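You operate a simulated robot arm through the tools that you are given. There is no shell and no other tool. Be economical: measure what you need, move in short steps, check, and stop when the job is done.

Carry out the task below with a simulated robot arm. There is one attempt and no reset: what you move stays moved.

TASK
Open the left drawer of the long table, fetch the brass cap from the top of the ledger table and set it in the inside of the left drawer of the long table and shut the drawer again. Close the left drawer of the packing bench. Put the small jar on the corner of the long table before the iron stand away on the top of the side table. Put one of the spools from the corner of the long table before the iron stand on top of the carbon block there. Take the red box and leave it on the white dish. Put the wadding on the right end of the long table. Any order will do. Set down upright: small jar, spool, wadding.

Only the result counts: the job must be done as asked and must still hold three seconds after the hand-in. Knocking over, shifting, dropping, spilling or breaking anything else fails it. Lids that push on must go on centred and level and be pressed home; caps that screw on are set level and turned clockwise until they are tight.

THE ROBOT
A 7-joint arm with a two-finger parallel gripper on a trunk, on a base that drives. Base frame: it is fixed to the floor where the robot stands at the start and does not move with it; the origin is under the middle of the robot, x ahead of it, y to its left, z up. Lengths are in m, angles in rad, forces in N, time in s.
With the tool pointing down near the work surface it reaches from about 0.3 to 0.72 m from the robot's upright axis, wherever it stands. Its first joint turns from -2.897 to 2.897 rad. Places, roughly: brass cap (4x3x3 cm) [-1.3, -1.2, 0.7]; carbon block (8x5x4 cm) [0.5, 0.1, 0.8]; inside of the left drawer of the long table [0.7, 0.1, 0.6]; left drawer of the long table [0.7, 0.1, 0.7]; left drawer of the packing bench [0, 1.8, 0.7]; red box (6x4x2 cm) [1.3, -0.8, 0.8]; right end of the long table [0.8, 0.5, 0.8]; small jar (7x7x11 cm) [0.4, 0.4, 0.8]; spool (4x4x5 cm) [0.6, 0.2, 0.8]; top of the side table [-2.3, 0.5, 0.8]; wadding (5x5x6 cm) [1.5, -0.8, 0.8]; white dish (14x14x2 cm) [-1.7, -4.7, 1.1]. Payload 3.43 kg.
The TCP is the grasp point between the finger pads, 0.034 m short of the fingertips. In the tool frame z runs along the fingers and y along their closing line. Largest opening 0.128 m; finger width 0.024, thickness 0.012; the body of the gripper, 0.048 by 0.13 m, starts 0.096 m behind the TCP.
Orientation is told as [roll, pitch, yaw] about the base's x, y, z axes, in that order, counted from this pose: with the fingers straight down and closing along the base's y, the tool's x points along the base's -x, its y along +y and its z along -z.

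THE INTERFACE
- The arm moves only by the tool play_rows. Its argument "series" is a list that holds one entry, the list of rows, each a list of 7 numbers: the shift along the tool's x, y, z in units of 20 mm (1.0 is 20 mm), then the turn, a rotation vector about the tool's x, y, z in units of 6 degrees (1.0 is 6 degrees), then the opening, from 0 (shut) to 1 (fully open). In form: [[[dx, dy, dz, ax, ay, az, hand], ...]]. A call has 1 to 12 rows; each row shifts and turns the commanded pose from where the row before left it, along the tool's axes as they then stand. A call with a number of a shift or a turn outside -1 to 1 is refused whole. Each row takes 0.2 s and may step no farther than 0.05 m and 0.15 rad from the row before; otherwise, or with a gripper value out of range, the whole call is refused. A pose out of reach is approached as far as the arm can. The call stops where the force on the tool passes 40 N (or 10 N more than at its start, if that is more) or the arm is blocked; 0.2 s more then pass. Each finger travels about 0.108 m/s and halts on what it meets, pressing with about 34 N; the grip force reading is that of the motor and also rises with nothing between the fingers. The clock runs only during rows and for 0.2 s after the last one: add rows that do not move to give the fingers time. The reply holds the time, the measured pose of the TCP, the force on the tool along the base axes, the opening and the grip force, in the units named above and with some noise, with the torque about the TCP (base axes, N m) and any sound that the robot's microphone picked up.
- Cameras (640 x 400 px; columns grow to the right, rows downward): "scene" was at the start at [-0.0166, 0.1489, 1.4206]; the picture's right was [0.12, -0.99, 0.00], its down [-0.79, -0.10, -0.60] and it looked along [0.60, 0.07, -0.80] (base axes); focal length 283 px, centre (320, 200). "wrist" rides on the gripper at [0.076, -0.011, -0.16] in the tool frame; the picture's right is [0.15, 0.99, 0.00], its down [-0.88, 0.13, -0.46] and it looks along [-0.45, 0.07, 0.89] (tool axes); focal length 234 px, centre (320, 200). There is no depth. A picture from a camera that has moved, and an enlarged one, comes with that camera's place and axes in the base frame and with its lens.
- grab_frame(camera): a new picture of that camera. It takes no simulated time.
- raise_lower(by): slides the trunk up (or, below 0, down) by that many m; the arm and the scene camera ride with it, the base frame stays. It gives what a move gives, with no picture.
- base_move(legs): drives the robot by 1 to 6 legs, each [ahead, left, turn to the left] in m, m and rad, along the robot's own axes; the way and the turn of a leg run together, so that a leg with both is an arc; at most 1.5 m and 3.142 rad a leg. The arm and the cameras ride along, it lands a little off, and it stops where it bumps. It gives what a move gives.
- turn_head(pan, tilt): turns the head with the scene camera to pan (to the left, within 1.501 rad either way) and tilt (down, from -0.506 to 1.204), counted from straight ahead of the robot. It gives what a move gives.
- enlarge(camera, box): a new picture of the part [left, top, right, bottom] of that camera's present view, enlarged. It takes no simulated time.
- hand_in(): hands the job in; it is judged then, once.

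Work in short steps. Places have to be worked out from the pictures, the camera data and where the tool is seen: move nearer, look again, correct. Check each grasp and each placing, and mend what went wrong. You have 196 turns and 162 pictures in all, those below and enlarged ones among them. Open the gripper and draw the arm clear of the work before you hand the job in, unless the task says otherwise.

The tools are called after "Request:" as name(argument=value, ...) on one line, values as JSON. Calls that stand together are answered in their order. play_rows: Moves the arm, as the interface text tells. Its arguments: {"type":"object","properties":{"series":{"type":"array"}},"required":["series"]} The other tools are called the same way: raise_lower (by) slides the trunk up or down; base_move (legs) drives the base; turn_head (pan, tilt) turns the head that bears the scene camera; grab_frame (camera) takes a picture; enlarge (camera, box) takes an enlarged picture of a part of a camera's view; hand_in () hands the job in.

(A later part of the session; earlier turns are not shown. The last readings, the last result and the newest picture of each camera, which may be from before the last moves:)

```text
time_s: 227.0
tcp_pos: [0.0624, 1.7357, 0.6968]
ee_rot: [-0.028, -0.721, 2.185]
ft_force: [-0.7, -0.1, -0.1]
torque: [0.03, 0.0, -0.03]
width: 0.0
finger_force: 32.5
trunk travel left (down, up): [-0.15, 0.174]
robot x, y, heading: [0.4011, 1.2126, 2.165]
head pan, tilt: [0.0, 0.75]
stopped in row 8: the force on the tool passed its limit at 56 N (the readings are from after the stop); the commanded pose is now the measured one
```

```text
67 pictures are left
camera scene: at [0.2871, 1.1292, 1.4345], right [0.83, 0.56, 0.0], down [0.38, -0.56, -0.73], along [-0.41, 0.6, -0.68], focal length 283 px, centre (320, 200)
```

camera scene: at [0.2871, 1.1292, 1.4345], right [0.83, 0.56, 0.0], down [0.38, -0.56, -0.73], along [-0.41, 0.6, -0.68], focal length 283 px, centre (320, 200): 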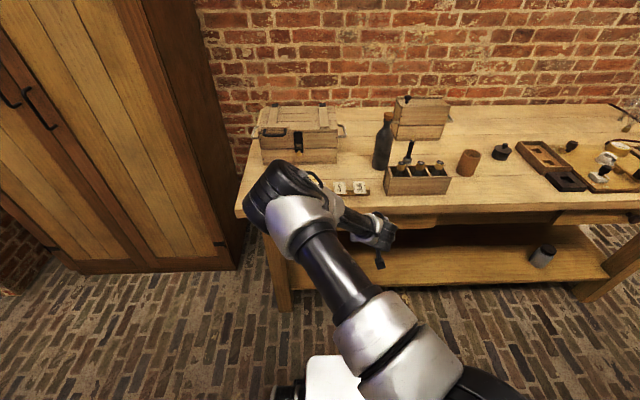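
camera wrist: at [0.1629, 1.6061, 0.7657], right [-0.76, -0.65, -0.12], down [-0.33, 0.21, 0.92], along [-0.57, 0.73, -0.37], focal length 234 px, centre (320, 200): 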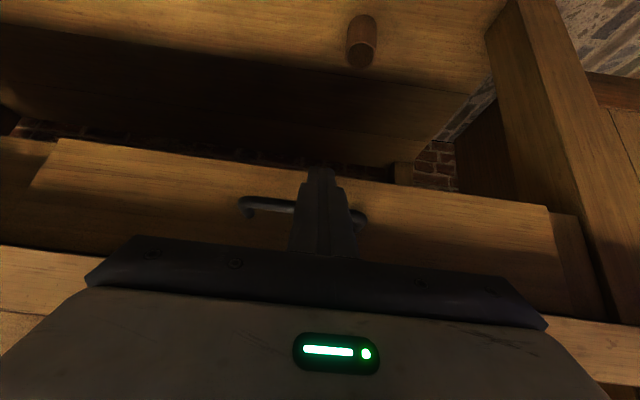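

It stopped with force, apparently shut. I back off and compare with the right drawer for flushness.

Request:
play_rows(series=[[[0.7, 0, -0.7, 0, 0, 0, 0], [0.7, 0, -0.7, 0, 0, 0, 0], [0.7, 0, -0.7, 0, 0, 0, 0], [0.7, 0, -0.7, 0, 0, 0, 0], [0.7, 0, -0.7, 0, 0, 0, 0], [0.7, 0, -0.7, 0, 0, 0, 0]]])

Request:
base_move(legs=[[-0.35, 0, 0]])

Request:
grab_frame(camera="scene")

Request:
grab_frame(camera="wrist")

```text
time_s: 228.4
tcp_pos: [0.1305, 1.6359, 0.7046]
ee_rot: [-0.027, -0.723, 2.185]
ft_force: [0.2, 0.2, -0.3]
torque: [-0.01, 0.02, 0.03]
width: 0.0002
finger_force: 32.8
trunk travel left (down, up): [-0.15, 0.174]
robot x, y, heading: [0.3989, 1.2132, 2.169]
head pan, tilt: [0.0, 0.75]
```

```text
time_s: 230.8
tcp_pos: [0.3229, 1.3528, 0.7052]
ee_rot: [-0.028, -0.722, 2.185]
ft_force: [-0.7, -0.5, 0.4]
torque: [0.01, 0.02, -0.03]
width: 0.0001
finger_force: 32.7
trunk travel left (down, up): [-0.15, 0.174]
robot x, y, heading: [0.5917, 0.9294, 2.174]
head pan, tilt: [0.0, 0.75]
stopped in leg 1: the robot was blocked; the commanded pose is now the measured one
```

```text
66 pictures are left
camera scene: at [0.4792, 0.8453, 1.4344], right [0.83, 0.56, 0.0], down [0.38, -0.56, -0.73], along [-0.41, 0.6, -0.68], focal length 283 px, centre (320, 200)
```

scene: 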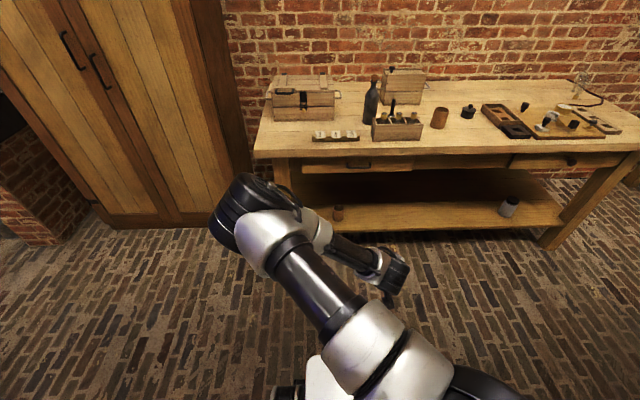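

```text
65 pictures are left
camera wrist: at [0.422, 1.2235, 0.7744], right [-0.75, -0.65, -0.12], down [-0.32, 0.21, 0.92], along [-0.57, 0.73, -0.37], focal length 234 px, centre (320, 200)
```

wrist: 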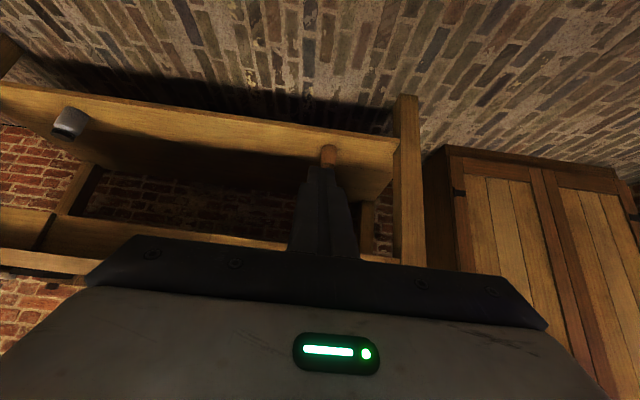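

The bench drawer is shut flush. Backing up I touched something (probably the long table), so I go forward a bit, raise and right the tool, then turn to inspect the long table.

Request:
base_move(legs=[[0.15, 0, 0]])

Request:
play_rows(series=[[[-1, 0, -1, 0, 0, 0, 0], [-1, 0, -1, 0, 0, 0, 0], [-1, 0, -1, 0, 0, 0, 0], [-1, 0, -1, 0, 0, 0, 0], [-1, 0, -1, 0, 0, 0, 0], [-1, 0, -1, 0, 0, 0, 0], [-1, 0, -1, 0, 0, 0, 0], [-1, 0, -1, 0, 0, 0, 0], [-1, 0, -1, 0, 0, 0, 0], [-1, 0, -1, 0, 0, 0, 0], [-1, 0, -1, 0, 0, 0, 0]]])

Request:
play_rows(series=[[[0, 0, 0, 0, 1, 0, 0.5], [0, 0, 0, 0, 1, 0, 0.5], [0, 0, 0, 0, 1, 0, 0.5], [0, 0, 0, 0, 1, 0, 0.5], [0, 0, 0, 0, 1, 0, 0.5], [0, 0, 0, 0, 1, 0, 0.5], [0, 0, 0, 0, 0.9, 0, 0.5]]])

Request:
base_move(legs=[[0, 0, -1.5], [0, 0, -0.6]])

Request:
turn_head(pan=-1.0, tilt=0.8)

Request:
grab_frame(camera="scene")

```text
time_s: 232.1
tcp_pos: [0.2404, 1.4716, 0.705]
ee_rot: [-0.026, -0.724, 2.187]
ft_force: [0.3, 0.4, 0.1]
torque: [0.01, 0.0, -0.03]
width: 0.0002
finger_force: 32.8
trunk travel left (down, up): [-0.15, 0.174]
robot x, y, heading: [0.5073, 1.0485, 2.174]
head pan, tilt: [0.0, 0.75]
```

```text
time_s: 234.5
tcp_pos: [0.2224, 1.4865, 1.0188]
ee_rot: [-0.026, -0.722, 2.188]
ft_force: [0.5, 0.0, 0.1]
torque: [0.0, 0.01, 0.0]
width: 0.0
finger_force: 33.3
trunk travel left (down, up): [-0.15, 0.174]
robot x, y, heading: [0.5099, 1.0492, 2.179]
head pan, tilt: [0.0, 0.75]
```

```text
time_s: 236.1
tcp_pos: [0.2234, 1.4834, 1.0158]
ee_rot: [-0.021, 0.0, 2.17]
ft_force: [0.7, 1.2, 0.1]
torque: [0.01, 0.03, 0.02]
width: 0.0641
finger_force: 0.2
trunk travel left (down, up): [-0.15, 0.174]
robot x, y, heading: [0.5106, 1.0484, 2.176]
head pan, tilt: [0.0, 0.75]
```

```text
time_s: 242.0
tcp_pos: [1.0306, 1.0676, 1.0142]
ee_rot: [-0.021, 0.0, 0.053]
ft_force: [0.2, -0.2, -0.8]
torque: [0.02, 0.0, 0.02]
width: 0.064
finger_force: 0.1
trunk travel left (down, up): [-0.15, 0.174]
robot x, y, heading: [0.5106, 1.0449, 0.057]
head pan, tilt: [0.0, 0.75]
```

```text
time_s: 243.3
tcp_pos: [1.0305, 1.0681, 1.0148]
ee_rot: [-0.02, 0.001, 0.054]
ft_force: [0.8, -0.2, 0.0]
torque: [0.02, -0.02, 0.0]
width: 0.0638
finger_force: 0.0
trunk travel left (down, up): [-0.15, 0.174]
robot x, y, heading: [0.5088, 1.0484, 0.052]
head pan, tilt: [-1.0, 0.799]
```

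```text
64 pictures are left
camera scene: at [0.4594, 1.1183, 1.4304], right [-0.81, -0.59, 0.0], down [-0.42, 0.58, -0.7], along [0.41, -0.56, -0.72], focal length 283 px, centre (320, 200)
```

scene: 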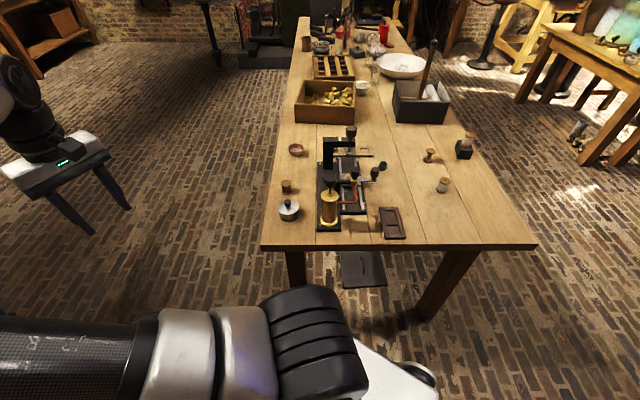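

The table and its items look undisturbed. I enlarge the end around the iron stand to find the free spot nearest to the stated (0.8, 0.5).

Request:
enlarge(camera="scene", box=[250, 120, 450, 260])

```text
2.86 times, centred on (350, 190) of scene
camera zoom: at [0.4594, 1.1183, 1.4304], right [-0.81, -0.59, 0.0], down [-0.42, 0.58, -0.7], along [0.41, -0.56, -0.72], focal length 808 px, centre (234, 229)
```

zoom: 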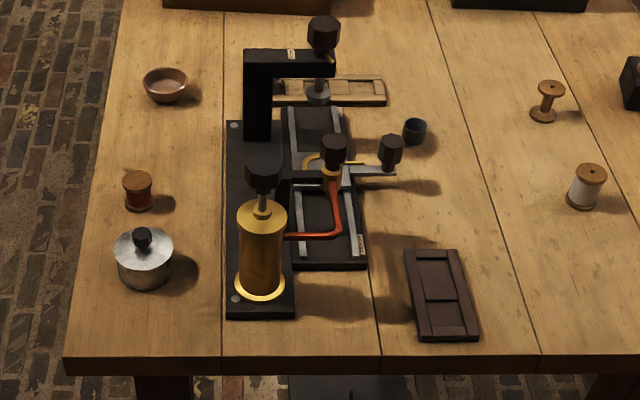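

I choose the roomy spot about (0.662, 0.447) right beside the stand on that end. Now I fetch the wadding and red box: I drive around the near corner and slide along the table's front, facing it.

Request:
base_move(legs=[[0, 0, 0.57], [-0.873, 0.26, 0], [-0.3, -0.586, 0]])

Request:
play_rows(series=[[[0, 0, -1, 0, 0, 0, 0.6], [0, 0, -1, 0, 0, 0, 0.6], [0, 0, -1, 0, 0, 0, 0.6], [0, 0, -1, 0, 0, 0, 0.6]]])

```text
time_s: 255.6
tcp_pos: [0.1832, 0.3726, 1.0149]
ee_rot: [-0.021, -0.001, 0.602]
ft_force: [-0.1, 0.6, -0.5]
torque: [-0.05, 0.0, -0.02]
width: 0.0642
finger_force: 0.1
trunk travel left (down, up): [-0.15, 0.174]
robot x, y, heading: [-0.255, 0.0827, 0.6]
head pan, tilt: [-1.0, 0.799]
```

```text
time_s: 256.6
tcp_pos: [0.1817, 0.374, 1.0953]
ee_rot: [-0.021, 0.001, 0.603]
ft_force: [-0.4, 0.1, 0.9]
torque: [0.0, -0.01, 0.01]
width: 0.0766
finger_force: 0.0
trunk travel left (down, up): [-0.15, 0.174]
robot x, y, heading: [-0.2536, 0.0831, 0.6]
head pan, tilt: [-1.0, 0.799]
```

Good. Now I slide right along the front.

Request:
base_move(legs=[[0, 0, 0.025], [0, -1.4, 0], [0, -0.25, 0]])

Request:
turn_head(pan=0.0, tilt=0.75)

Request:
grab_frame(camera="scene")

```text
time_s: 273.2
tcp_pos: [1.1683, -0.9104, 1.0948]
ee_rot: [-0.022, 0.0, 0.666]
ft_force: [0.1, 0.2, -0.1]
torque: [0.01, -0.01, 0.02]
width: 0.0768
finger_force: 0.1
trunk travel left (down, up): [-0.15, 0.174]
robot x, y, heading: [0.7543, -1.2308, 0.669]
head pan, tilt: [-1.0, 0.799]
```

```text
time_s: 274.5
tcp_pos: [1.1688, -0.911, 1.0938]
ee_rot: [-0.022, 0.002, 0.667]
ft_force: [0.2, 0.4, -1.0]
torque: [0.02, 0.01, 0.01]
width: 0.0768
finger_force: 0.1
trunk travel left (down, up): [-0.15, 0.174]
robot x, y, heading: [0.7546, -1.2275, 0.663]
head pan, tilt: [0.0, 0.75]
```

```text
62 pictures are left
camera scene: at [0.6613, -1.1225, 1.4344], right [0.62, -0.79, 0.0], down [-0.54, -0.42, -0.73], along [0.57, 0.45, -0.68], focal length 283 px, centre (320, 200)
```

scene: 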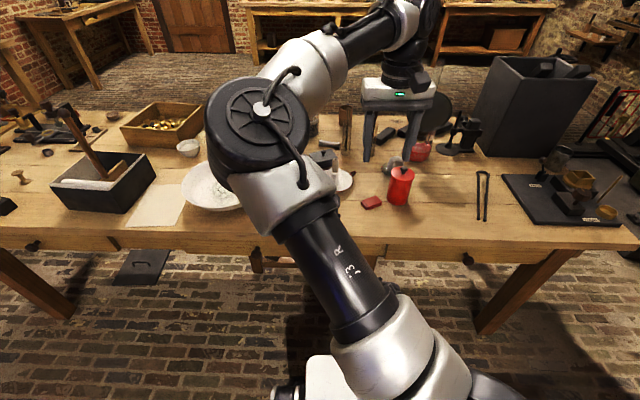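

I enlarge the area around the red box and the wadding.

Request:
enlarge(camera="scene", box=[310, 90, 500, 225])

Request:
grab_frame(camera="wrist")

```text
2.96 times, centred on (405, 158) of scene
camera zoom: at [0.6613, -1.1225, 1.4344], right [0.62, -0.79, 0.0], down [-0.54, -0.42, -0.73], along [0.57, 0.45, -0.68], focal length 838 px, centre (68, 326)
```

zoom: 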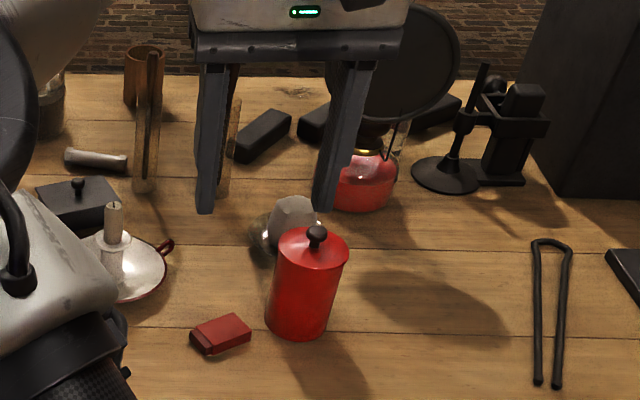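

```text
60 pictures are left
camera wrist: at [1.1142, -0.9643, 1.2542], right [-0.73, 0.69, -0.02], down [0.61, 0.65, 0.45], along [0.32, 0.32, -0.89], focal length 234 px, centre (320, 200)
```

wrist: 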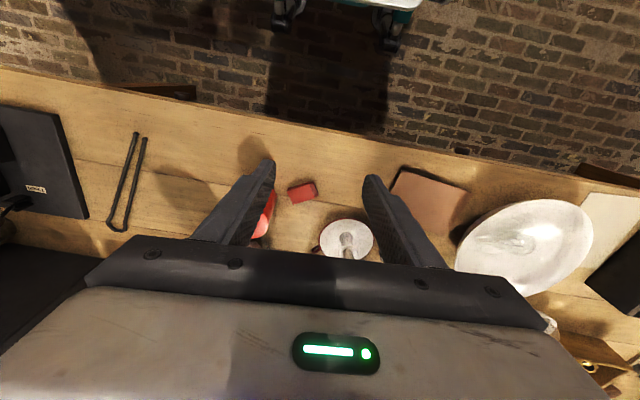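

I zoom further on the wadding, which sits behind the red canister.

Request:
enlarge(camera="scene", box=[370, 140, 434, 180])

```text
10.00 times, centred on (402, 160) of scene
camera zoom: at [0.6613, -1.1225, 1.4344], right [0.62, -0.79, 0.0], down [-0.54, -0.42, -0.73], along [0.57, 0.45, -0.68], focal length 2826 px, centre (-500, 600)
```

zoom: 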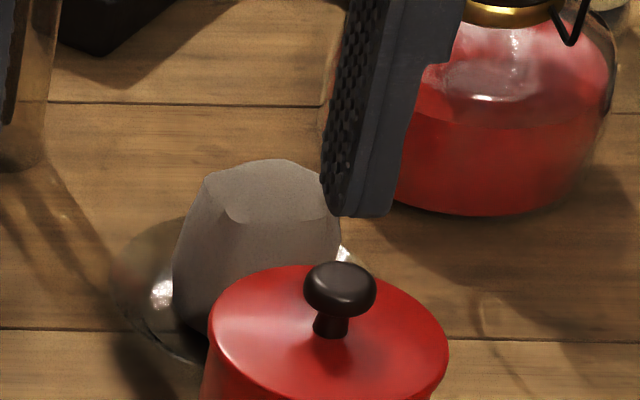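

The wadding sits in a small glass dish at about (1.51, -0.817), between the canister and the red flask, so I'll close across that line. First I drive 0.2 m closer.

Request:
base_move(legs=[[0.2, 0, 0]])

Request:
turn_head(pan=-0.3, tilt=0.7)

Request:
grab_frame(camera="scene")

```text
time_s: 276.1
tcp_pos: [1.3217, -0.7888, 1.095]
ee_rot: [-0.02, 0.0, 0.668]
ft_force: [0.8, -0.1, -0.9]
torque: [-0.01, 0.0, -0.01]
width: 0.0768
finger_force: 0.0
trunk travel left (down, up): [-0.15, 0.174]
robot x, y, heading: [0.9073, -1.1084, 0.667]
head pan, tilt: [0.0, 0.75]
```

```text
time_s: 276.9
tcp_pos: [1.3209, -0.789, 1.0951]
ee_rot: [-0.02, 0.0, 0.667]
ft_force: [0.2, -0.1, 0.1]
torque: [-0.01, -0.01, 0.0]
width: 0.0768
finger_force: 0.1
trunk travel left (down, up): [-0.15, 0.174]
robot x, y, heading: [0.9105, -1.1043, 0.672]
head pan, tilt: [-0.3, 0.7]
```

```text
58 pictures are left
camera scene: at [0.8291, -1.0218, 1.4386], right [0.36, -0.93, 0.0], down [-0.6, -0.23, -0.76], along [0.71, 0.28, -0.64], focal length 283 px, centre (320, 200)
```

scene: 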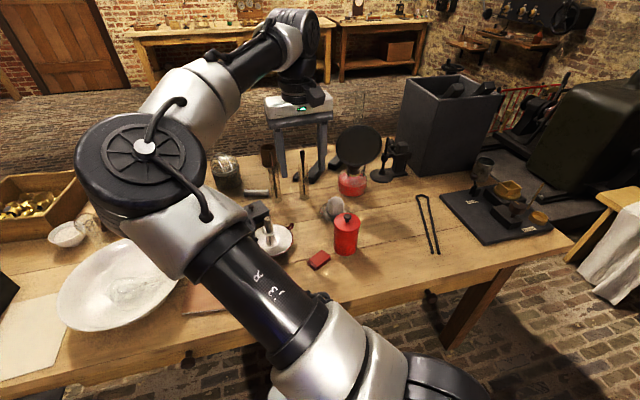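

I move the hand above the wadding, yaw about 0.38 rad, and look.

Request:
play_rows(series=[[[-1, -1, 0, -0.2, 0, 0, 0.7], [-1, -1, 0, 0, 0, 0, 0.7], [-1, -1, 0, 0, 0, 0, 0.7], [-1, -1, 0, 0, 0, 0, 0.7], [-1, -1, 0, 0, 0, 0, 0.7], [-1, -1, 0, 0, 0, 0, 0.7], [-0.4, -0.4, 0, 0, 0, 0.9, 0.7], [0, 0, 0, 0, 0, 0.9, 0.7], [0, 0, 0.5, 0, 0, 0.9, 0.7], [0, 0, 1, 0, 0, 0, 0.7], [0, 0, 1, 0, 0, 0, 0.7]]])

Request:
grab_frame(camera="wrist")

Request:
enlarge(camera="scene", box=[260, 130, 420, 260])

```text
time_s: 279.3
tcp_pos: [1.4686, -0.7824, 1.0497]
ee_rot: [0.001, 0.001, 0.385]
ft_force: [-0.1, -0.4, 0.0]
torque: [0.04, -0.01, 0.02]
width: 0.0895
finger_force: 0.1
out of reach, approached as far as the arm can: row 6, 7
trunk travel left (down, up): [-0.15, 0.174]
robot x, y, heading: [0.9089, -1.1073, 0.667]
head pan, tilt: [-0.3, 0.7]
```

```text
57 pictures are left
camera wrist: at [1.4031, -0.8232, 1.2089], right [-0.51, 0.86, 0.0], down [0.77, 0.45, 0.46], along [0.39, 0.23, -0.89], focal length 234 px, centre (320, 200)
```

wrist: 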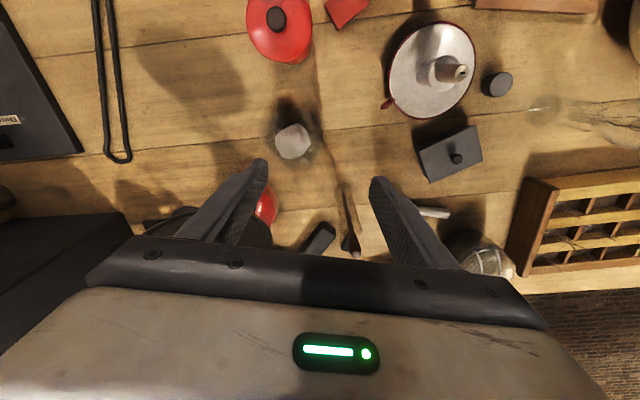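

```text
3.08 times, centred on (340, 195) of scene
camera zoom: at [0.8291, -1.0219, 1.4387], right [0.36, -0.93, 0.0], down [-0.6, -0.23, -0.76], along [0.71, 0.28, -0.64], focal length 870 px, centre (258, 215)
```

zoom: 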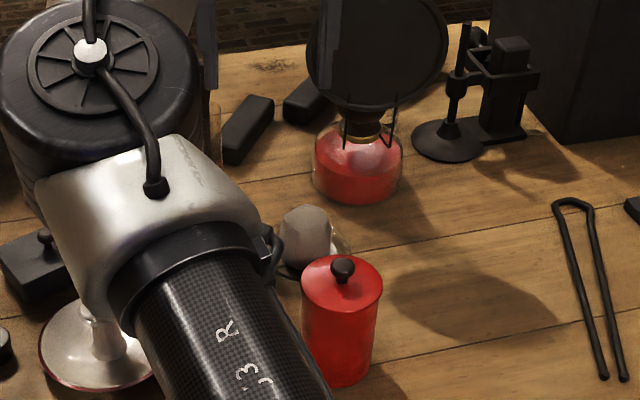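

The wadding's top is at (1.497, -0.818). I shift over it and descend to TCP z≈0.91.

Request:
play_rows(series=[[[0, -0.8, 0.5, 0, 0, 0, 0.7], [-0.3, -0.7, 0.7, 0, 0, 0, 0.7], [-0.3, -0.7, 0.8, 0, 0, 0, 0.7], [0, 0, 1, 0, 0, 0, 0.7], [0, 0, 1, 0, 0, 0, 0.7], [0, 0, 1, 0, 0, 0, 0.7], [0, 0, 1, 0, 0, 0, 0.7], [0, 0, 1, 0, 0, 0, 0.7]]])

Request:
grab_frame(camera="wrist")

Request:
enlarge(camera="scene", box=[260, 130, 420, 260])

```text
time_s: 281.1
tcp_pos: [1.4971, -0.8198, 0.9082]
ee_rot: [0.0, -0.001, 0.387]
ft_force: [-0.7, 0.6, 0.0]
torque: [0.01, 0.02, 0.01]
width: 0.0899
finger_force: 0.2
trunk travel left (down, up): [-0.15, 0.174]
robot x, y, heading: [0.9077, -1.1046, 0.672]
head pan, tilt: [-0.3, 0.7]
```

```text
55 pictures are left
camera wrist: at [1.4314, -0.8588, 1.0669], right [-0.51, 0.86, 0.0], down [0.77, 0.45, 0.46], along [0.39, 0.23, -0.89], focal length 234 px, centre (320, 200)
```

wrist: 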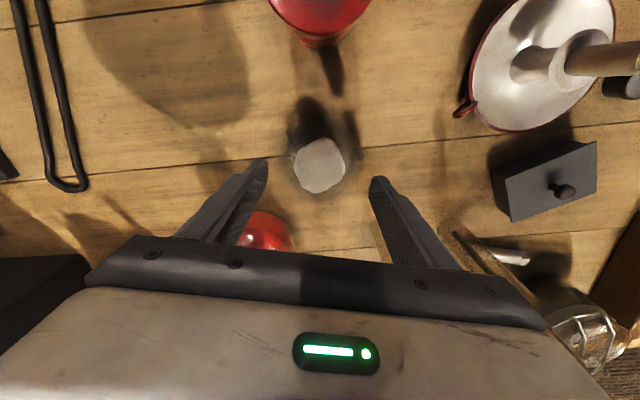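

```text
3.08 times, centred on (340, 195) of scene
camera zoom: at [0.8291, -1.0219, 1.4387], right [0.36, -0.93, 0.0], down [-0.6, -0.23, -0.76], along [0.71, 0.28, -0.64], focal length 870 px, centre (258, 215)
```

zoom: 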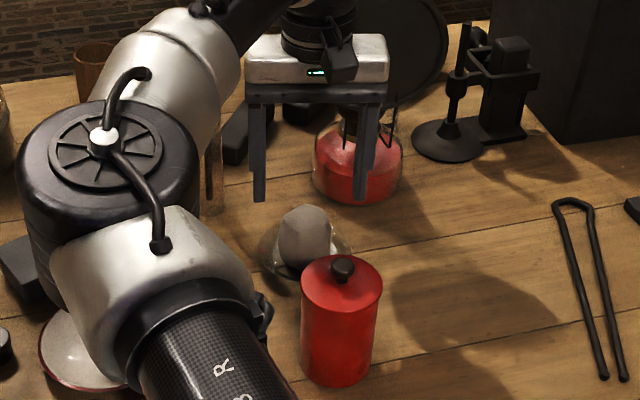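

Well centred; the wadding's top is about z=0.853. I lower so the tips are at about 0.814, just above the dish, and close.

Request:
play_rows(series=[[[0, 0, 1, 0, 0, 0, 0.65], [0, 0, 1, 0, 0, 0, 0.65], [0, 0, 1, 0, 0, 0, 0.65], [0, 0, 0, 0, 0, 0, 0.65], [0, 0, 0, 0, 0, 0, 0.3], [0, 0, 0, 0, 0, 0, 0.3], [0, 0, 0, 0, 0, 0, 0.3]]])

Request:
grab_frame(camera="wrist")

Request:
enlarge(camera="scene", box=[290, 160, 390, 240])

```text
time_s: 282.7
tcp_pos: [1.4954, -0.82, 0.8466]
ee_rot: [0.001, 0.001, 0.385]
ft_force: [-0.3, -0.3, -0.4]
torque: [0.0, 0.05, 0.0]
width: 0.0586
finger_force: 34.1
trunk travel left (down, up): [-0.15, 0.174]
robot x, y, heading: [0.9099, -1.1093, 0.668]
head pan, tilt: [-0.3, 0.7]
```

```text
53 pictures are left
camera wrist: at [1.4297, -0.8598, 1.0058], right [-0.51, 0.86, 0.0], down [0.77, 0.45, 0.46], along [0.39, 0.23, -0.89], focal length 234 px, centre (320, 200)
```

wrist: 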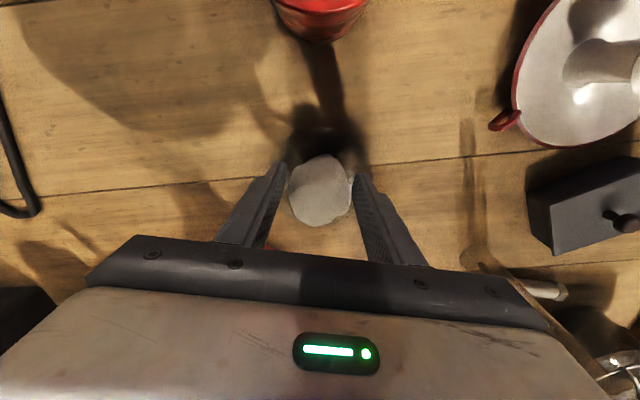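

```text
5.00 times, centred on (340, 200) of scene
camera zoom: at [0.8291, -1.0219, 1.4387], right [0.36, -0.93, 0.0], down [-0.6, -0.23, -0.76], along [0.71, 0.28, -0.64], focal length 1413 px, centre (220, 200)
```

zoom: 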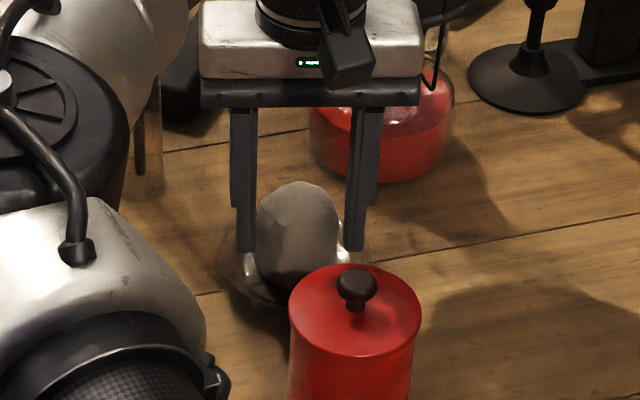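

Gripped at 59 mm. I lift gently 4 cm and check that the dish stays behind.

Request:
play_rows(series=[[[0, 0, -0.3, 0, 0, 0, 0.3], [0, 0, -0.5, 0, 0, 0, 0.3], [0, 0, -0.6, 0, 0, 0, 0.3], [0, 0, -0.6, 0, 0, 0, 0.3]]])

Request:
enlarge(camera="scene", box=[290, 160, 390, 240])

```text
time_s: 283.7
tcp_pos: [1.4978, -0.8204, 0.8872]
ee_rot: [0.002, 0.0, 0.386]
ft_force: [-0.2, 0.2, -0.4]
torque: [-0.01, 0.01, 0.02]
width: 0.0582
finger_force: 33.7
trunk travel left (down, up): [-0.15, 0.174]
robot x, y, heading: [0.9068, -1.1069, 0.67]
head pan, tilt: [-0.3, 0.7]
```

```text
5.00 times, centred on (340, 200) of scene
camera zoom: at [0.8291, -1.0218, 1.4386], right [0.36, -0.93, 0.0], down [-0.6, -0.23, -0.76], along [0.71, 0.28, -0.64], focal length 1413 px, centre (220, 200)
```

zoom: 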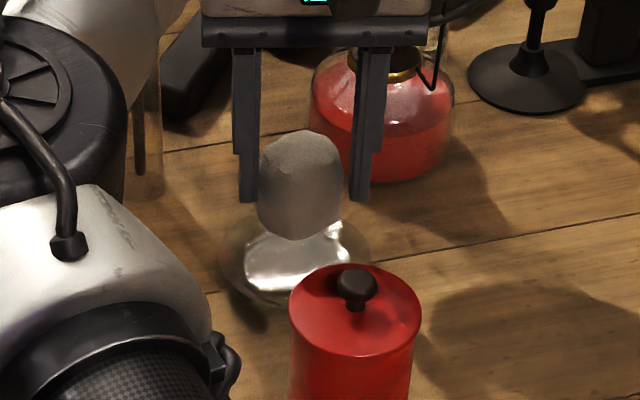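

Lifted cleanly; the dish stayed. I raise and retract the hand, then drive back to the table's left end the way I came.

Request:
play_rows(series=[[[0, 0, -1, 0, 0, 0, 0.3], [0, 0, -1, 0, 0, 0, 0.3], [0, 0, -1, 0, 0, 0, 0.3], [0, 0, -1, 0, 0, 0, 0.3], [0.5, 0, -1, 0, 0, 0, 0.3], [1, 0, -1, 0, 0, 0, 0.3], [1, 0, -1, 0, 0, 0, 0.3], [1, 0, -1, 0, 0, 0, 0.3], [1, 0, -1, 0, 0, 0, 0.3], [1, 0.5, -1, 0, 0, 0, 0.3], [1, 0.5, -1, 0, 0, 0, 0.3]]])

Request:
base_move(legs=[[-0.22, 0, -0.04], [0, 1.4, 0], [0, 0.27, 0]])

```text
time_s: 286.1
tcp_pos: [1.3671, -0.847, 1.1082]
ee_rot: [-0.002, 0.003, 0.384]
ft_force: [0.1, 0.0, -0.2]
torque: [0.0, -0.01, 0.07]
width: 0.0576
finger_force: 33.7
trunk travel left (down, up): [-0.15, 0.174]
robot x, y, heading: [0.9074, -1.1055, 0.667]
head pan, tilt: [-0.3, 0.7]
```

```text
time_s: 304.0
tcp_pos: [0.269, 0.3797, 1.1068]
ee_rot: [0.0, -0.001, 0.285]
ft_force: [0.2, 0.2, 0.2]
torque: [-0.01, 0.0, -0.01]
width: 0.0534
finger_force: 34.3
trunk travel left (down, up): [-0.15, 0.174]
robot x, y, heading: [-0.2173, 0.1665, 0.568]
head pan, tilt: [-0.3, 0.7]
```

The wadding compresses slightly in the grip; I check it in the wrist camera and continue around the corner.

Request:
grab_frame(camera="wrist")

Request:
base_move(legs=[[0.204, 0.622, 0], [0.887, -0.246, 0], [0, 0, -1.0], [0, 0, -0.9]])

Request:
turn_head(pan=0.0, tilt=0.9)

Request:
grab_frame(camera="scene")

```text
50 pictures are left
camera wrist: at [0.1988, 0.3466, 1.2662], right [-0.42, 0.91, 0.0], down [0.81, 0.37, 0.46], along [0.41, 0.19, -0.89], focal length 234 px, centre (320, 200)
```

wrist: 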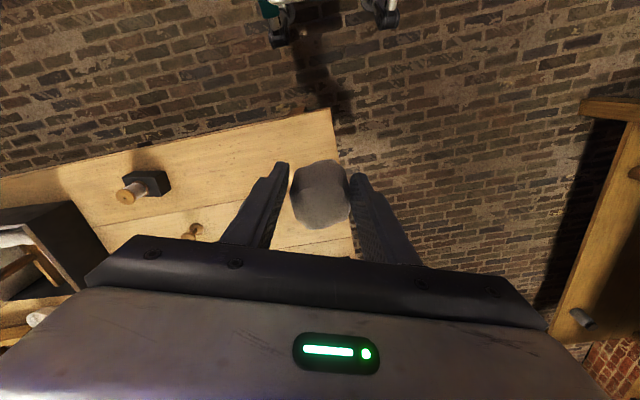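

```text
time_s: 319.8
tcp_pos: [0.5008, 0.4997, 1.1075]
ee_rot: [0.0, 0.001, -1.674]
ft_force: [-0.2, 0.1, 0.0]
torque: [0.01, 0.0, -0.02]
width: 0.0506
finger_force: 33.8
trunk travel left (down, up): [-0.15, 0.174]
robot x, y, heading: [0.4904, 1.0296, -1.392]
head pan, tilt: [-0.3, 0.7]
```

```text
time_s: 320.6
tcp_pos: [0.5006, 0.5011, 1.1073]
ee_rot: [0.0, 0.0, -1.676]
ft_force: [-1.0, 0.6, 0.4]
torque: [-0.01, -0.02, 0.02]
width: 0.0506
finger_force: 33.3
trunk travel left (down, up): [-0.15, 0.174]
robot x, y, heading: [0.4855, 1.0257, -1.39]
head pan, tilt: [0.0, 0.901]
```

```text
49 pictures are left
camera scene: at [0.6233, 1.0677, 1.4225], right [-0.98, -0.18, 0.0], down [-0.14, 0.77, -0.62], along [0.11, -0.61, -0.78], focal length 283 px, centre (320, 200)
```

scene: 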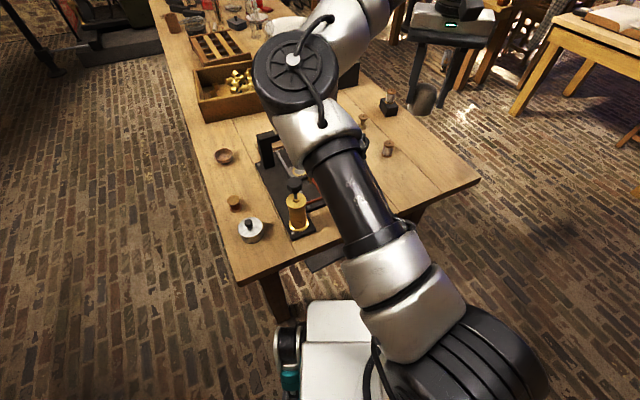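

I move toward the chosen spot, about (0.658, 0.438), keeping the present yaw so the fingers pass clear of stand and tray.

Request:
play_rows(series=[[[-0.3, 1, 0, 0, 0, 0, 0.2], [-0.3, 1, 0, 0, 0, 0, 0.2], [-0.3, 1, 0, 0, 0, 0, 0.2], [-0.3, 1, 0, 0, 0, 0, 0.2], [-0.3, 1, 0, 0, 0, 0, 0.2], [-0.3, 1, 0, 0, 0, 0, 0.2], [-0.3, 1, 0, 0, 0, 0, 0.2], [-0.15, 1, 0, 0, 0, 0, 0.2], [0, 0.2, 1, 0, 0, 0, 0.2], [0, 0, 1, 0, 0, 0, 0.2]]])

Request:
grab_frame(camera="wrist")

Request:
grab_frame(camera="scene")

```text
time_s: 322.8
tcp_pos: [0.6588, 0.4376, 1.0659]
ee_rot: [0.0, 0.0, -1.675]
ft_force: [-0.1, -0.5, -0.2]
torque: [-0.01, -0.02, -0.01]
width: 0.0502
finger_force: 33.9
trunk travel left (down, up): [-0.15, 0.174]
robot x, y, heading: [0.4871, 1.0247, -1.388]
head pan, tilt: [0.0, 0.901]
```

```text
48 pictures are left
camera wrist: at [0.6549, 0.5131, 1.2252], right [1.0, 0.04, 0.0], down [0.04, -0.89, 0.46], along [0.02, -0.46, -0.89], focal length 234 px, centre (320, 200)
```

wrist: 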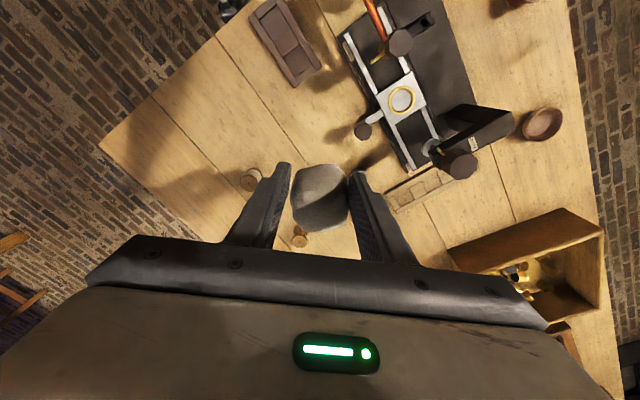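

```text
47 pictures are left
camera scene: at [0.6233, 1.0678, 1.4225], right [-0.98, -0.18, 0.0], down [-0.14, 0.77, -0.62], along [0.11, -0.61, -0.78], focal length 283 px, centre (320, 200)
```

scene: 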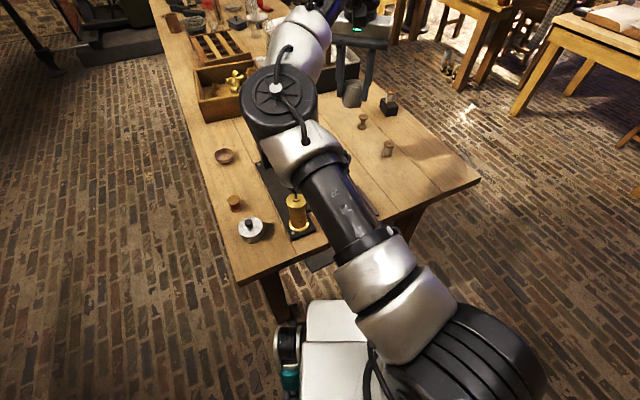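

The spot below is free, with the stand's knob about 7 cm off; I shift 1.2 cm away from it and descend to TCP 0.886.

Request:
play_rows(series=[[[0, -0.6, 1, 0, 0, 0, 0.2], [0, 0, 1, 0, 0, 0, 0.2], [0, 0, 1, 0, 0, 0, 0.2], [0, 0, 1, 0, 0, 0, 0.2], [0, 0, 1, 0, 0, 0, 0.2], [0, 0, 1, 0, 0, 0, 0.2], [0, 0, 1, 0, 0, 0, 0.2], [0, 0, 1, 0, 0, 0, 0.2], [0, 0, 1, 0, 0, 0, 0.2]]])

Request:
grab_frame(camera="wrist")

Request:
enlarge(camera="scene", box=[290, 50, 430, 170])

```text
time_s: 324.8
tcp_pos: [0.6465, 0.4388, 0.8877]
ee_rot: [-0.001, 0.0, -1.673]
ft_force: [0.0, 0.2, -0.1]
torque: [-0.01, -0.01, -0.01]
width: 0.0499
finger_force: 34.0
trunk travel left (down, up): [-0.15, 0.174]
robot x, y, heading: [0.4892, 1.0254, -1.391]
head pan, tilt: [0.0, 0.901]
```

```text
46 pictures are left
camera wrist: at [0.643, 0.515, 1.0466], right [1.0, 0.04, 0.0], down [0.04, -0.89, 0.46], along [0.02, -0.46, -0.89], focal length 234 px, centre (320, 200)
```

wrist: 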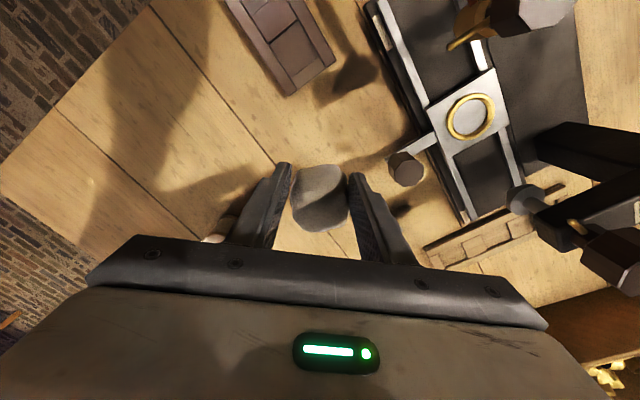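

```text
3.33 times, centred on (360, 110) of scene
camera zoom: at [0.6233, 1.0678, 1.4225], right [-0.98, -0.18, 0.0], down [-0.14, 0.77, -0.62], along [0.11, -0.61, -0.78], focal length 942 px, centre (187, 500)
```

zoom: 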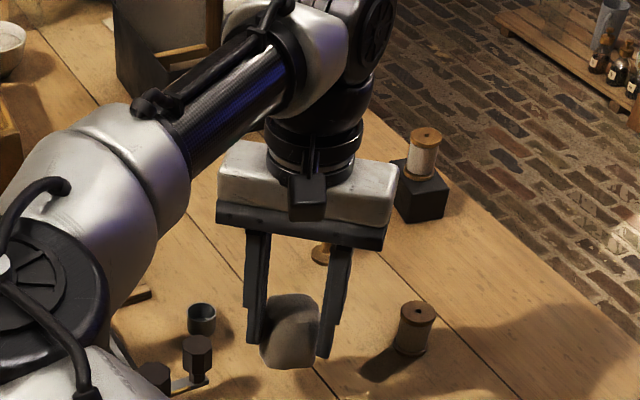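

Clear all round. I lower toward contact.

Request:
play_rows(series=[[[0, 0, 0.8, 0, 0, 0, 0.2], [0, 0, 0.6, 0, 0, 0, 0.2], [0, 0, 0.3, 0, 0, 0, 0.2], [0, 0, 0, 0, 0, 0, 0.2]]])

Request:
enlarge(camera="scene", box=[320, 90, 420, 170])

```text
time_s: 325.8
tcp_pos: [0.6485, 0.4378, 0.8521]
ee_rot: [0.001, 0.0, -1.674]
ft_force: [1.4, 0.2, -0.2]
torque: [0.02, 0.02, 0.02]
width: 0.0498
finger_force: 34.3
trunk travel left (down, up): [-0.15, 0.174]
robot x, y, heading: [0.4889, 1.0285, -1.389]
head pan, tilt: [0.0, 0.901]
```

```text
5.00 times, centred on (370, 130) of scene
camera zoom: at [0.6233, 1.0677, 1.4225], right [-0.98, -0.18, 0.0], down [-0.14, 0.77, -0.62], along [0.11, -0.61, -0.78], focal length 1413 px, centre (70, 550)
```

zoom: 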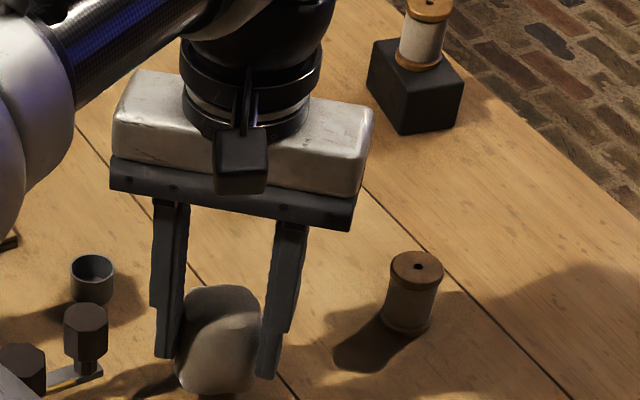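

Request:
play_rows(series=[[[0, 0, 0.2, 0, 0, 0, 0.2], [0, 0, 0.2, 0, 0, 0, 0.2], [0, 0, 0.2, 0, 0, 0, 0.2], [0, 0, 0, 0, 0, 0, 0.2]]])

```text
time_s: 326.8
tcp_pos: [0.6488, 0.4398, 0.8428]
ee_rot: [0.002, -0.002, -1.674]
ft_force: [0.3, 1.8, 8.7]
torque: [0.0, 0.02, 0.07]
width: 0.0499
finger_force: 33.9
trunk travel left (down, up): [-0.15, 0.174]
robot x, y, heading: [0.4866, 1.0278, -1.388]
head pan, tilt: [0.0, 0.901]
```

Contact at 8.7 N. I open just enough, then rise straight up.

Request:
play_rows(series=[[[0, 0, 0, 0, 0, 0, 0.48], [0, 0, 0, 0, 0, 0, 0.53], [0, 0, 0, 0, 0, 0, 0.53], [0, 0, -0.5, 0, 0, 0, 0.53], [0, 0, -1, 0, 0, 0, 0.53], [0, 0, -1, 0, 0, 0, 0.53], [0, 0, -1, 0, 0, 0, 0.53], [0, 0, -1, 0, 0, 0, 0.53], [0, 0, -1, 0, 0, 0, 0.53], [0, 0, -1, 0, 0, 0, 0.53], [0, 0, -1, 0, 0, 0, 0.53], [0, 0, -1, 0, 0, 0, 0.53]]])

Request:
grab_frame(camera="wrist")

Request:
enlarge(camera="scene", box=[200, 60, 440, 240])

```text
time_s: 329.4
tcp_pos: [0.6492, 0.4409, 1.0086]
ee_rot: [0.0, 0.0, -1.673]
ft_force: [-0.7, -0.1, 0.4]
torque: [-0.02, 0.03, 0.01]
width: 0.0682
finger_force: 0.0
trunk travel left (down, up): [-0.15, 0.174]
robot x, y, heading: [0.489, 1.0295, -1.393]
head pan, tilt: [0.0, 0.901]
```

```text
43 pictures are left
camera wrist: at [0.6459, 0.517, 1.168], right [1.0, 0.04, 0.0], down [0.04, -0.89, 0.45], along [0.02, -0.45, -0.89], focal length 234 px, centre (320, 200)
```

wrist: 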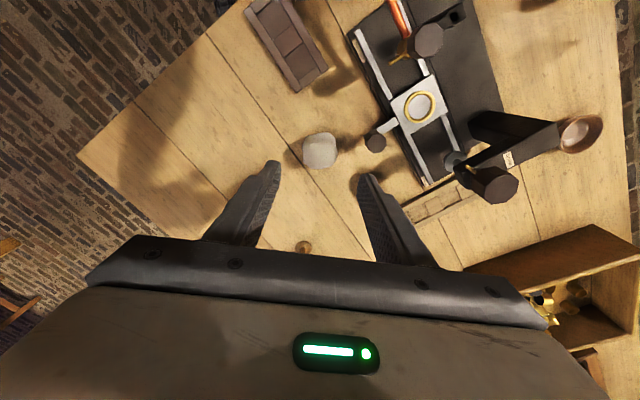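

```text
2.22 times, centred on (320, 150) of scene
camera zoom: at [0.6233, 1.0677, 1.4225], right [-0.98, -0.18, 0.0], down [-0.14, 0.77, -0.62], along [0.11, -0.61, -0.78], focal length 628 px, centre (320, 311)
```

zoom: 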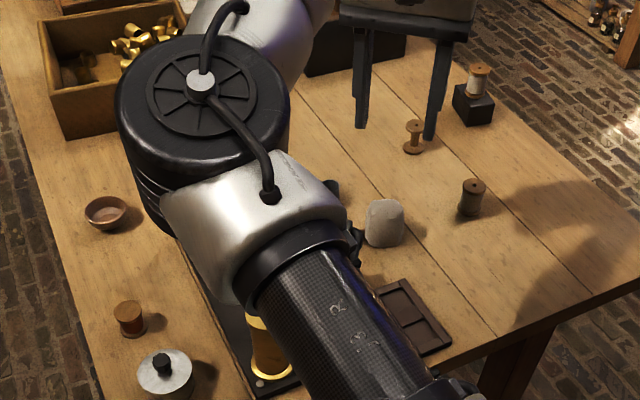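

The wadding stands upright beside the stand. I raise the arm and return along the front to fetch the red box.

Request:
play_rows(series=[[[0, 0, -1, 0, 0, 0, 0.6], [0, 0, -1, 0, 0, 0, 0.6], [0, 0, -1, 0, 0, 0, 0.6], [0, 0, -1, 0, 0, 0, 0.6], [0.5, -0.5, -1, 0, 0, 0, 0.6], [0.5, -0.5, 0, 0, 0, 0, 0.6], [0.5, -0.5, 0, 0, 0, 0, 0.6]]])

Request:
base_move(legs=[[0, 0, 1.0], [0, 0, 1.01], [-0.873, 0.3, 0], [-0.3, -0.6, 0]])

```text
time_s: 331.0
tcp_pos: [0.6216, 0.4709, 1.1134]
ee_rot: [0.0, 0.0, -1.673]
ft_force: [0.5, -0.2, -0.1]
torque: [0.02, 0.03, 0.05]
width: 0.0765
finger_force: 0.0
trunk travel left (down, up): [-0.15, 0.174]
robot x, y, heading: [0.4874, 1.0279, -1.399]
head pan, tilt: [0.0, 0.901]
```

```text
time_s: 346.9
tcp_pos: [0.1442, 0.4622, 1.1118]
ee_rot: [-0.001, 0.0, 0.326]
ft_force: [0.8, -0.6, 0.0]
torque: [0.02, 0.0, -0.02]
width: 0.0767
finger_force: 0.0
trunk travel left (down, up): [-0.15, 0.174]
robot x, y, heading: [-0.3057, 0.1103, 0.614]
head pan, tilt: [0.0, 0.901]
```

Request:
base_move(legs=[[0, -1.4, 0], [0, -0.27, 0], [0.16, 0, 0]])

Request:
turn_head(pan=-0.2, tilt=0.8)

Request:
grab_frame(camera="scene")

Request:
grab_frame(camera="wrist")

```text
time_s: 364.3
tcp_pos: [1.2261, -0.7972, 1.1125]
ee_rot: [0.001, 0.0, 0.339]
ft_force: [-0.9, -0.6, 0.6]
torque: [-0.01, -0.01, 0.0]
width: 0.0766
finger_force: 0.0
trunk travel left (down, up): [-0.15, 0.174]
robot x, y, heading: [0.7773, -1.1524, 0.622]
head pan, tilt: [0.0, 0.901]
```

```text
time_s: 365.0
tcp_pos: [1.2282, -0.7973, 1.1118]
ee_rot: [-0.001, 0.001, 0.339]
ft_force: [-0.7, -0.5, 0.2]
torque: [-0.02, -0.03, -0.02]
width: 0.0767
finger_force: 0.1
trunk travel left (down, up): [-0.15, 0.174]
robot x, y, heading: [0.7816, -1.1542, 0.619]
head pan, tilt: [-0.201, 0.799]
```

```text
41 pictures are left
camera scene: at [0.699, -1.0618, 1.4304], right [0.41, -0.91, 0.0], down [-0.65, -0.29, -0.7], along [0.64, 0.29, -0.72], focal length 283 px, centre (320, 200)
```

scene: 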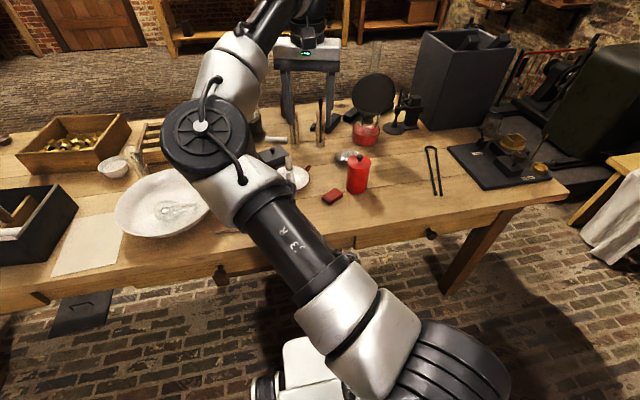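

```text
40 pictures are left
camera wrist: at [1.1596, -0.8341, 1.2706], right [-0.47, 0.88, 0.0], down [0.79, 0.41, 0.46], along [0.4, 0.21, -0.89], focal length 234 px, centre (320, 200)
```

wrist: 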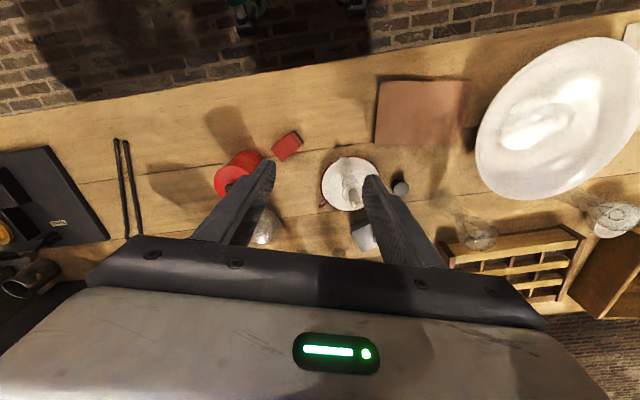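

I enlarge the red box to get its orientation and the gap to the canister.

Request:
enlarge(camera="wrist", box=[206, 110, 334, 190])

```text
5.00 times, centred on (270, 150) of wrist
camera zoom: at [1.1596, -0.8341, 1.2706], right [-0.47, 0.88, 0.0], down [0.79, 0.41, 0.46], along [0.4, 0.21, -0.89], focal length 1171 px, centre (570, 450)
```

zoom: 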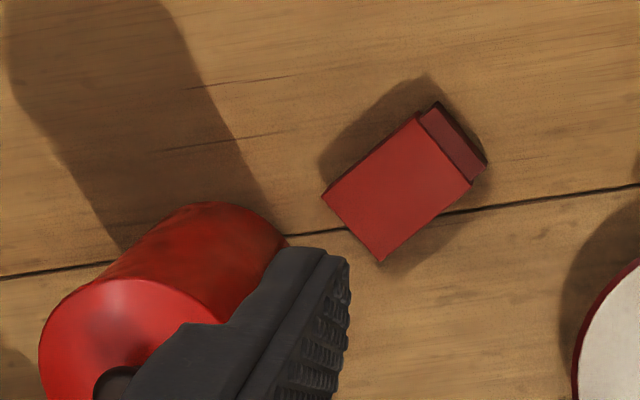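

The box's width axis calls for yaw ≈ -0.40, and the canister sits close to one end. I reposition the base left and turn it so that this yaw is comfortable.

Request:
base_move(legs=[[0.045, 0.2, 0], [0, 0, -0.35]])

Request:
play_rows(series=[[[0, 0, 1, 0, 0, 1, 0.6], [0, 0, 1, 0, 0, 1, 0.6], [0, 0, 1, 0, 0, 1, 0.6], [0, 0, 1, 0, 0, 0.7, 0.6]]])

Request:
grab_frame(camera="wrist")

```text
time_s: 368.7
tcp_pos: [1.2401, -0.7809, 1.111]
ee_rot: [0.0, -0.002, -0.011]
ft_force: [0.4, 0.4, 0.5]
torque: [0.04, 0.0, 0.0]
width: 0.077
finger_force: 0.0
trunk travel left (down, up): [-0.15, 0.174]
robot x, y, heading: [0.7005, -0.9657, 0.28]
head pan, tilt: [-0.201, 0.799]
```

```text
time_s: 369.7
tcp_pos: [1.2198, -0.7855, 1.0448]
ee_rot: [0.002, 0.001, -0.358]
ft_force: [0.4, 0.1, 0.2]
torque: [0.02, 0.01, 0.02]
width: 0.0768
finger_force: 0.2
out of reach, approached as far as the arm can: row 3, 4
trunk travel left (down, up): [-0.15, 0.174]
robot x, y, heading: [0.6954, -0.9666, 0.27]
head pan, tilt: [-0.201, 0.799]
```

```text
38 pictures are left
camera wrist: at [1.1458, -0.771, 1.204], right [0.21, 0.98, 0.0], down [0.87, -0.19, 0.46], along [0.45, -0.09, -0.89], focal length 234 px, centre (320, 200)
```

wrist: 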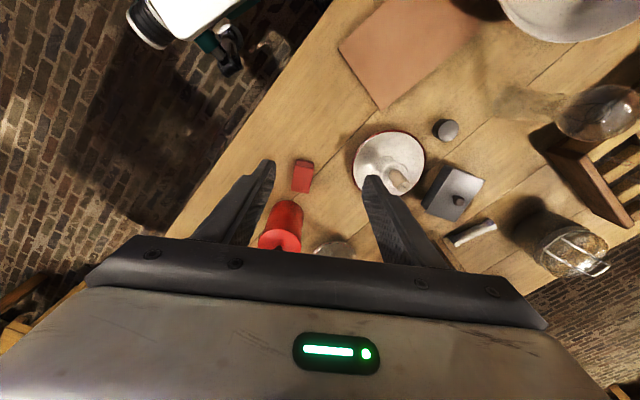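

The arm is near its yaw limit but gets better over the box. I move above it and lower.

Request:
play_rows(series=[[[-0.9, -0.25, 0, 0, 0, 0, 0.6], [-0.9, -0.25, 0, 0, 0, 0, 0.6], [-0.9, -0.25, 0, 0, 0, 0, 0.6], [-0.9, -0.25, 0, 0, 0, 0, 0.6], [-0.8, -0.15, 1, 0, 0, 0, 0.6], [0, 0, 1, 0, 0, 0, 0.6], [0, 0, 1, 0, 0, 0, 0.6], [0, 0, 1, 0, 0, 0, 0.6], [0, 0, 1, 0, 0, 0, 0.6], [0, 0, 1, 0, 0, 0, 0.6]]])

Request:
grab_frame(camera="wrist")

```text
time_s: 371.9
tcp_pos: [1.2775, -0.8533, 0.9333]
ee_rot: [0.001, -0.001, -0.399]
ft_force: [0.2, 0.5, -0.1]
torque: [-0.01, 0.02, 0.02]
width: 0.0767
finger_force: 0.1
out of reach, approached as far as the arm can: row 1, 4, 5
trunk travel left (down, up): [-0.15, 0.174]
robot x, y, heading: [0.7, -0.9666, 0.271]
head pan, tilt: [-0.201, 0.799]
```

```text
37 pictures are left
camera wrist: at [1.2032, -0.8354, 1.0934], right [0.25, 0.97, 0.0], down [0.86, -0.22, 0.46], along [0.44, -0.11, -0.89], focal length 234 px, centre (320, 200)
```

wrist: 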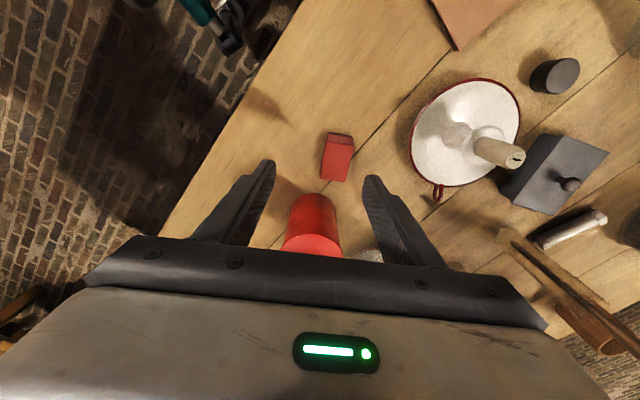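

The box is at (1.298, -0.834), aligned with the fingers. I correct by (+20, +19) mm and descend to z≈0.82.

Request:
play_rows(series=[[[-0.3, 0.65, 0, 0, 0, 0, 0.6], [-0.27, 0.64, 0, 0, 0, 0, 0.6], [0, 0, 1, 0, 0, 0, 0.6], [0, 0, 1, 0, 0, 0, 0.6], [0, 0, 1, 0, 0, 0, 0.6], [0, 0, 1, 0, 0, 0, 0.6], [0, 0, 1, 0, 0, 0, 0.6], [0, 0, 0.6, 0, 0, 0, 0.6]]])

Request:
grab_frame(camera="wrist")

```text
time_s: 373.7
tcp_pos: [1.2862, -0.8464, 0.8213]
ee_rot: [0.001, 0.002, -0.397]
ft_force: [-0.9, 0.3, -0.3]
torque: [-0.01, -0.02, -0.03]
width: 0.0766
finger_force: 0.1
out of reach, approached as far as the arm can: row 2
trunk travel left (down, up): [-0.15, 0.174]
robot x, y, heading: [0.6985, -0.9632, 0.272]
head pan, tilt: [-0.201, 0.799]
```

```text
36 pictures are left
camera wrist: at [1.2125, -0.8282, 0.9812], right [0.25, 0.97, 0.0], down [0.86, -0.22, 0.46], along [0.44, -0.11, -0.89], focal length 234 px, centre (320, 200)
```

wrist: 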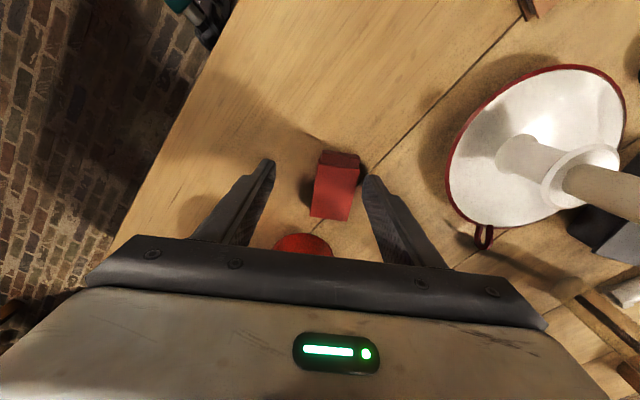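

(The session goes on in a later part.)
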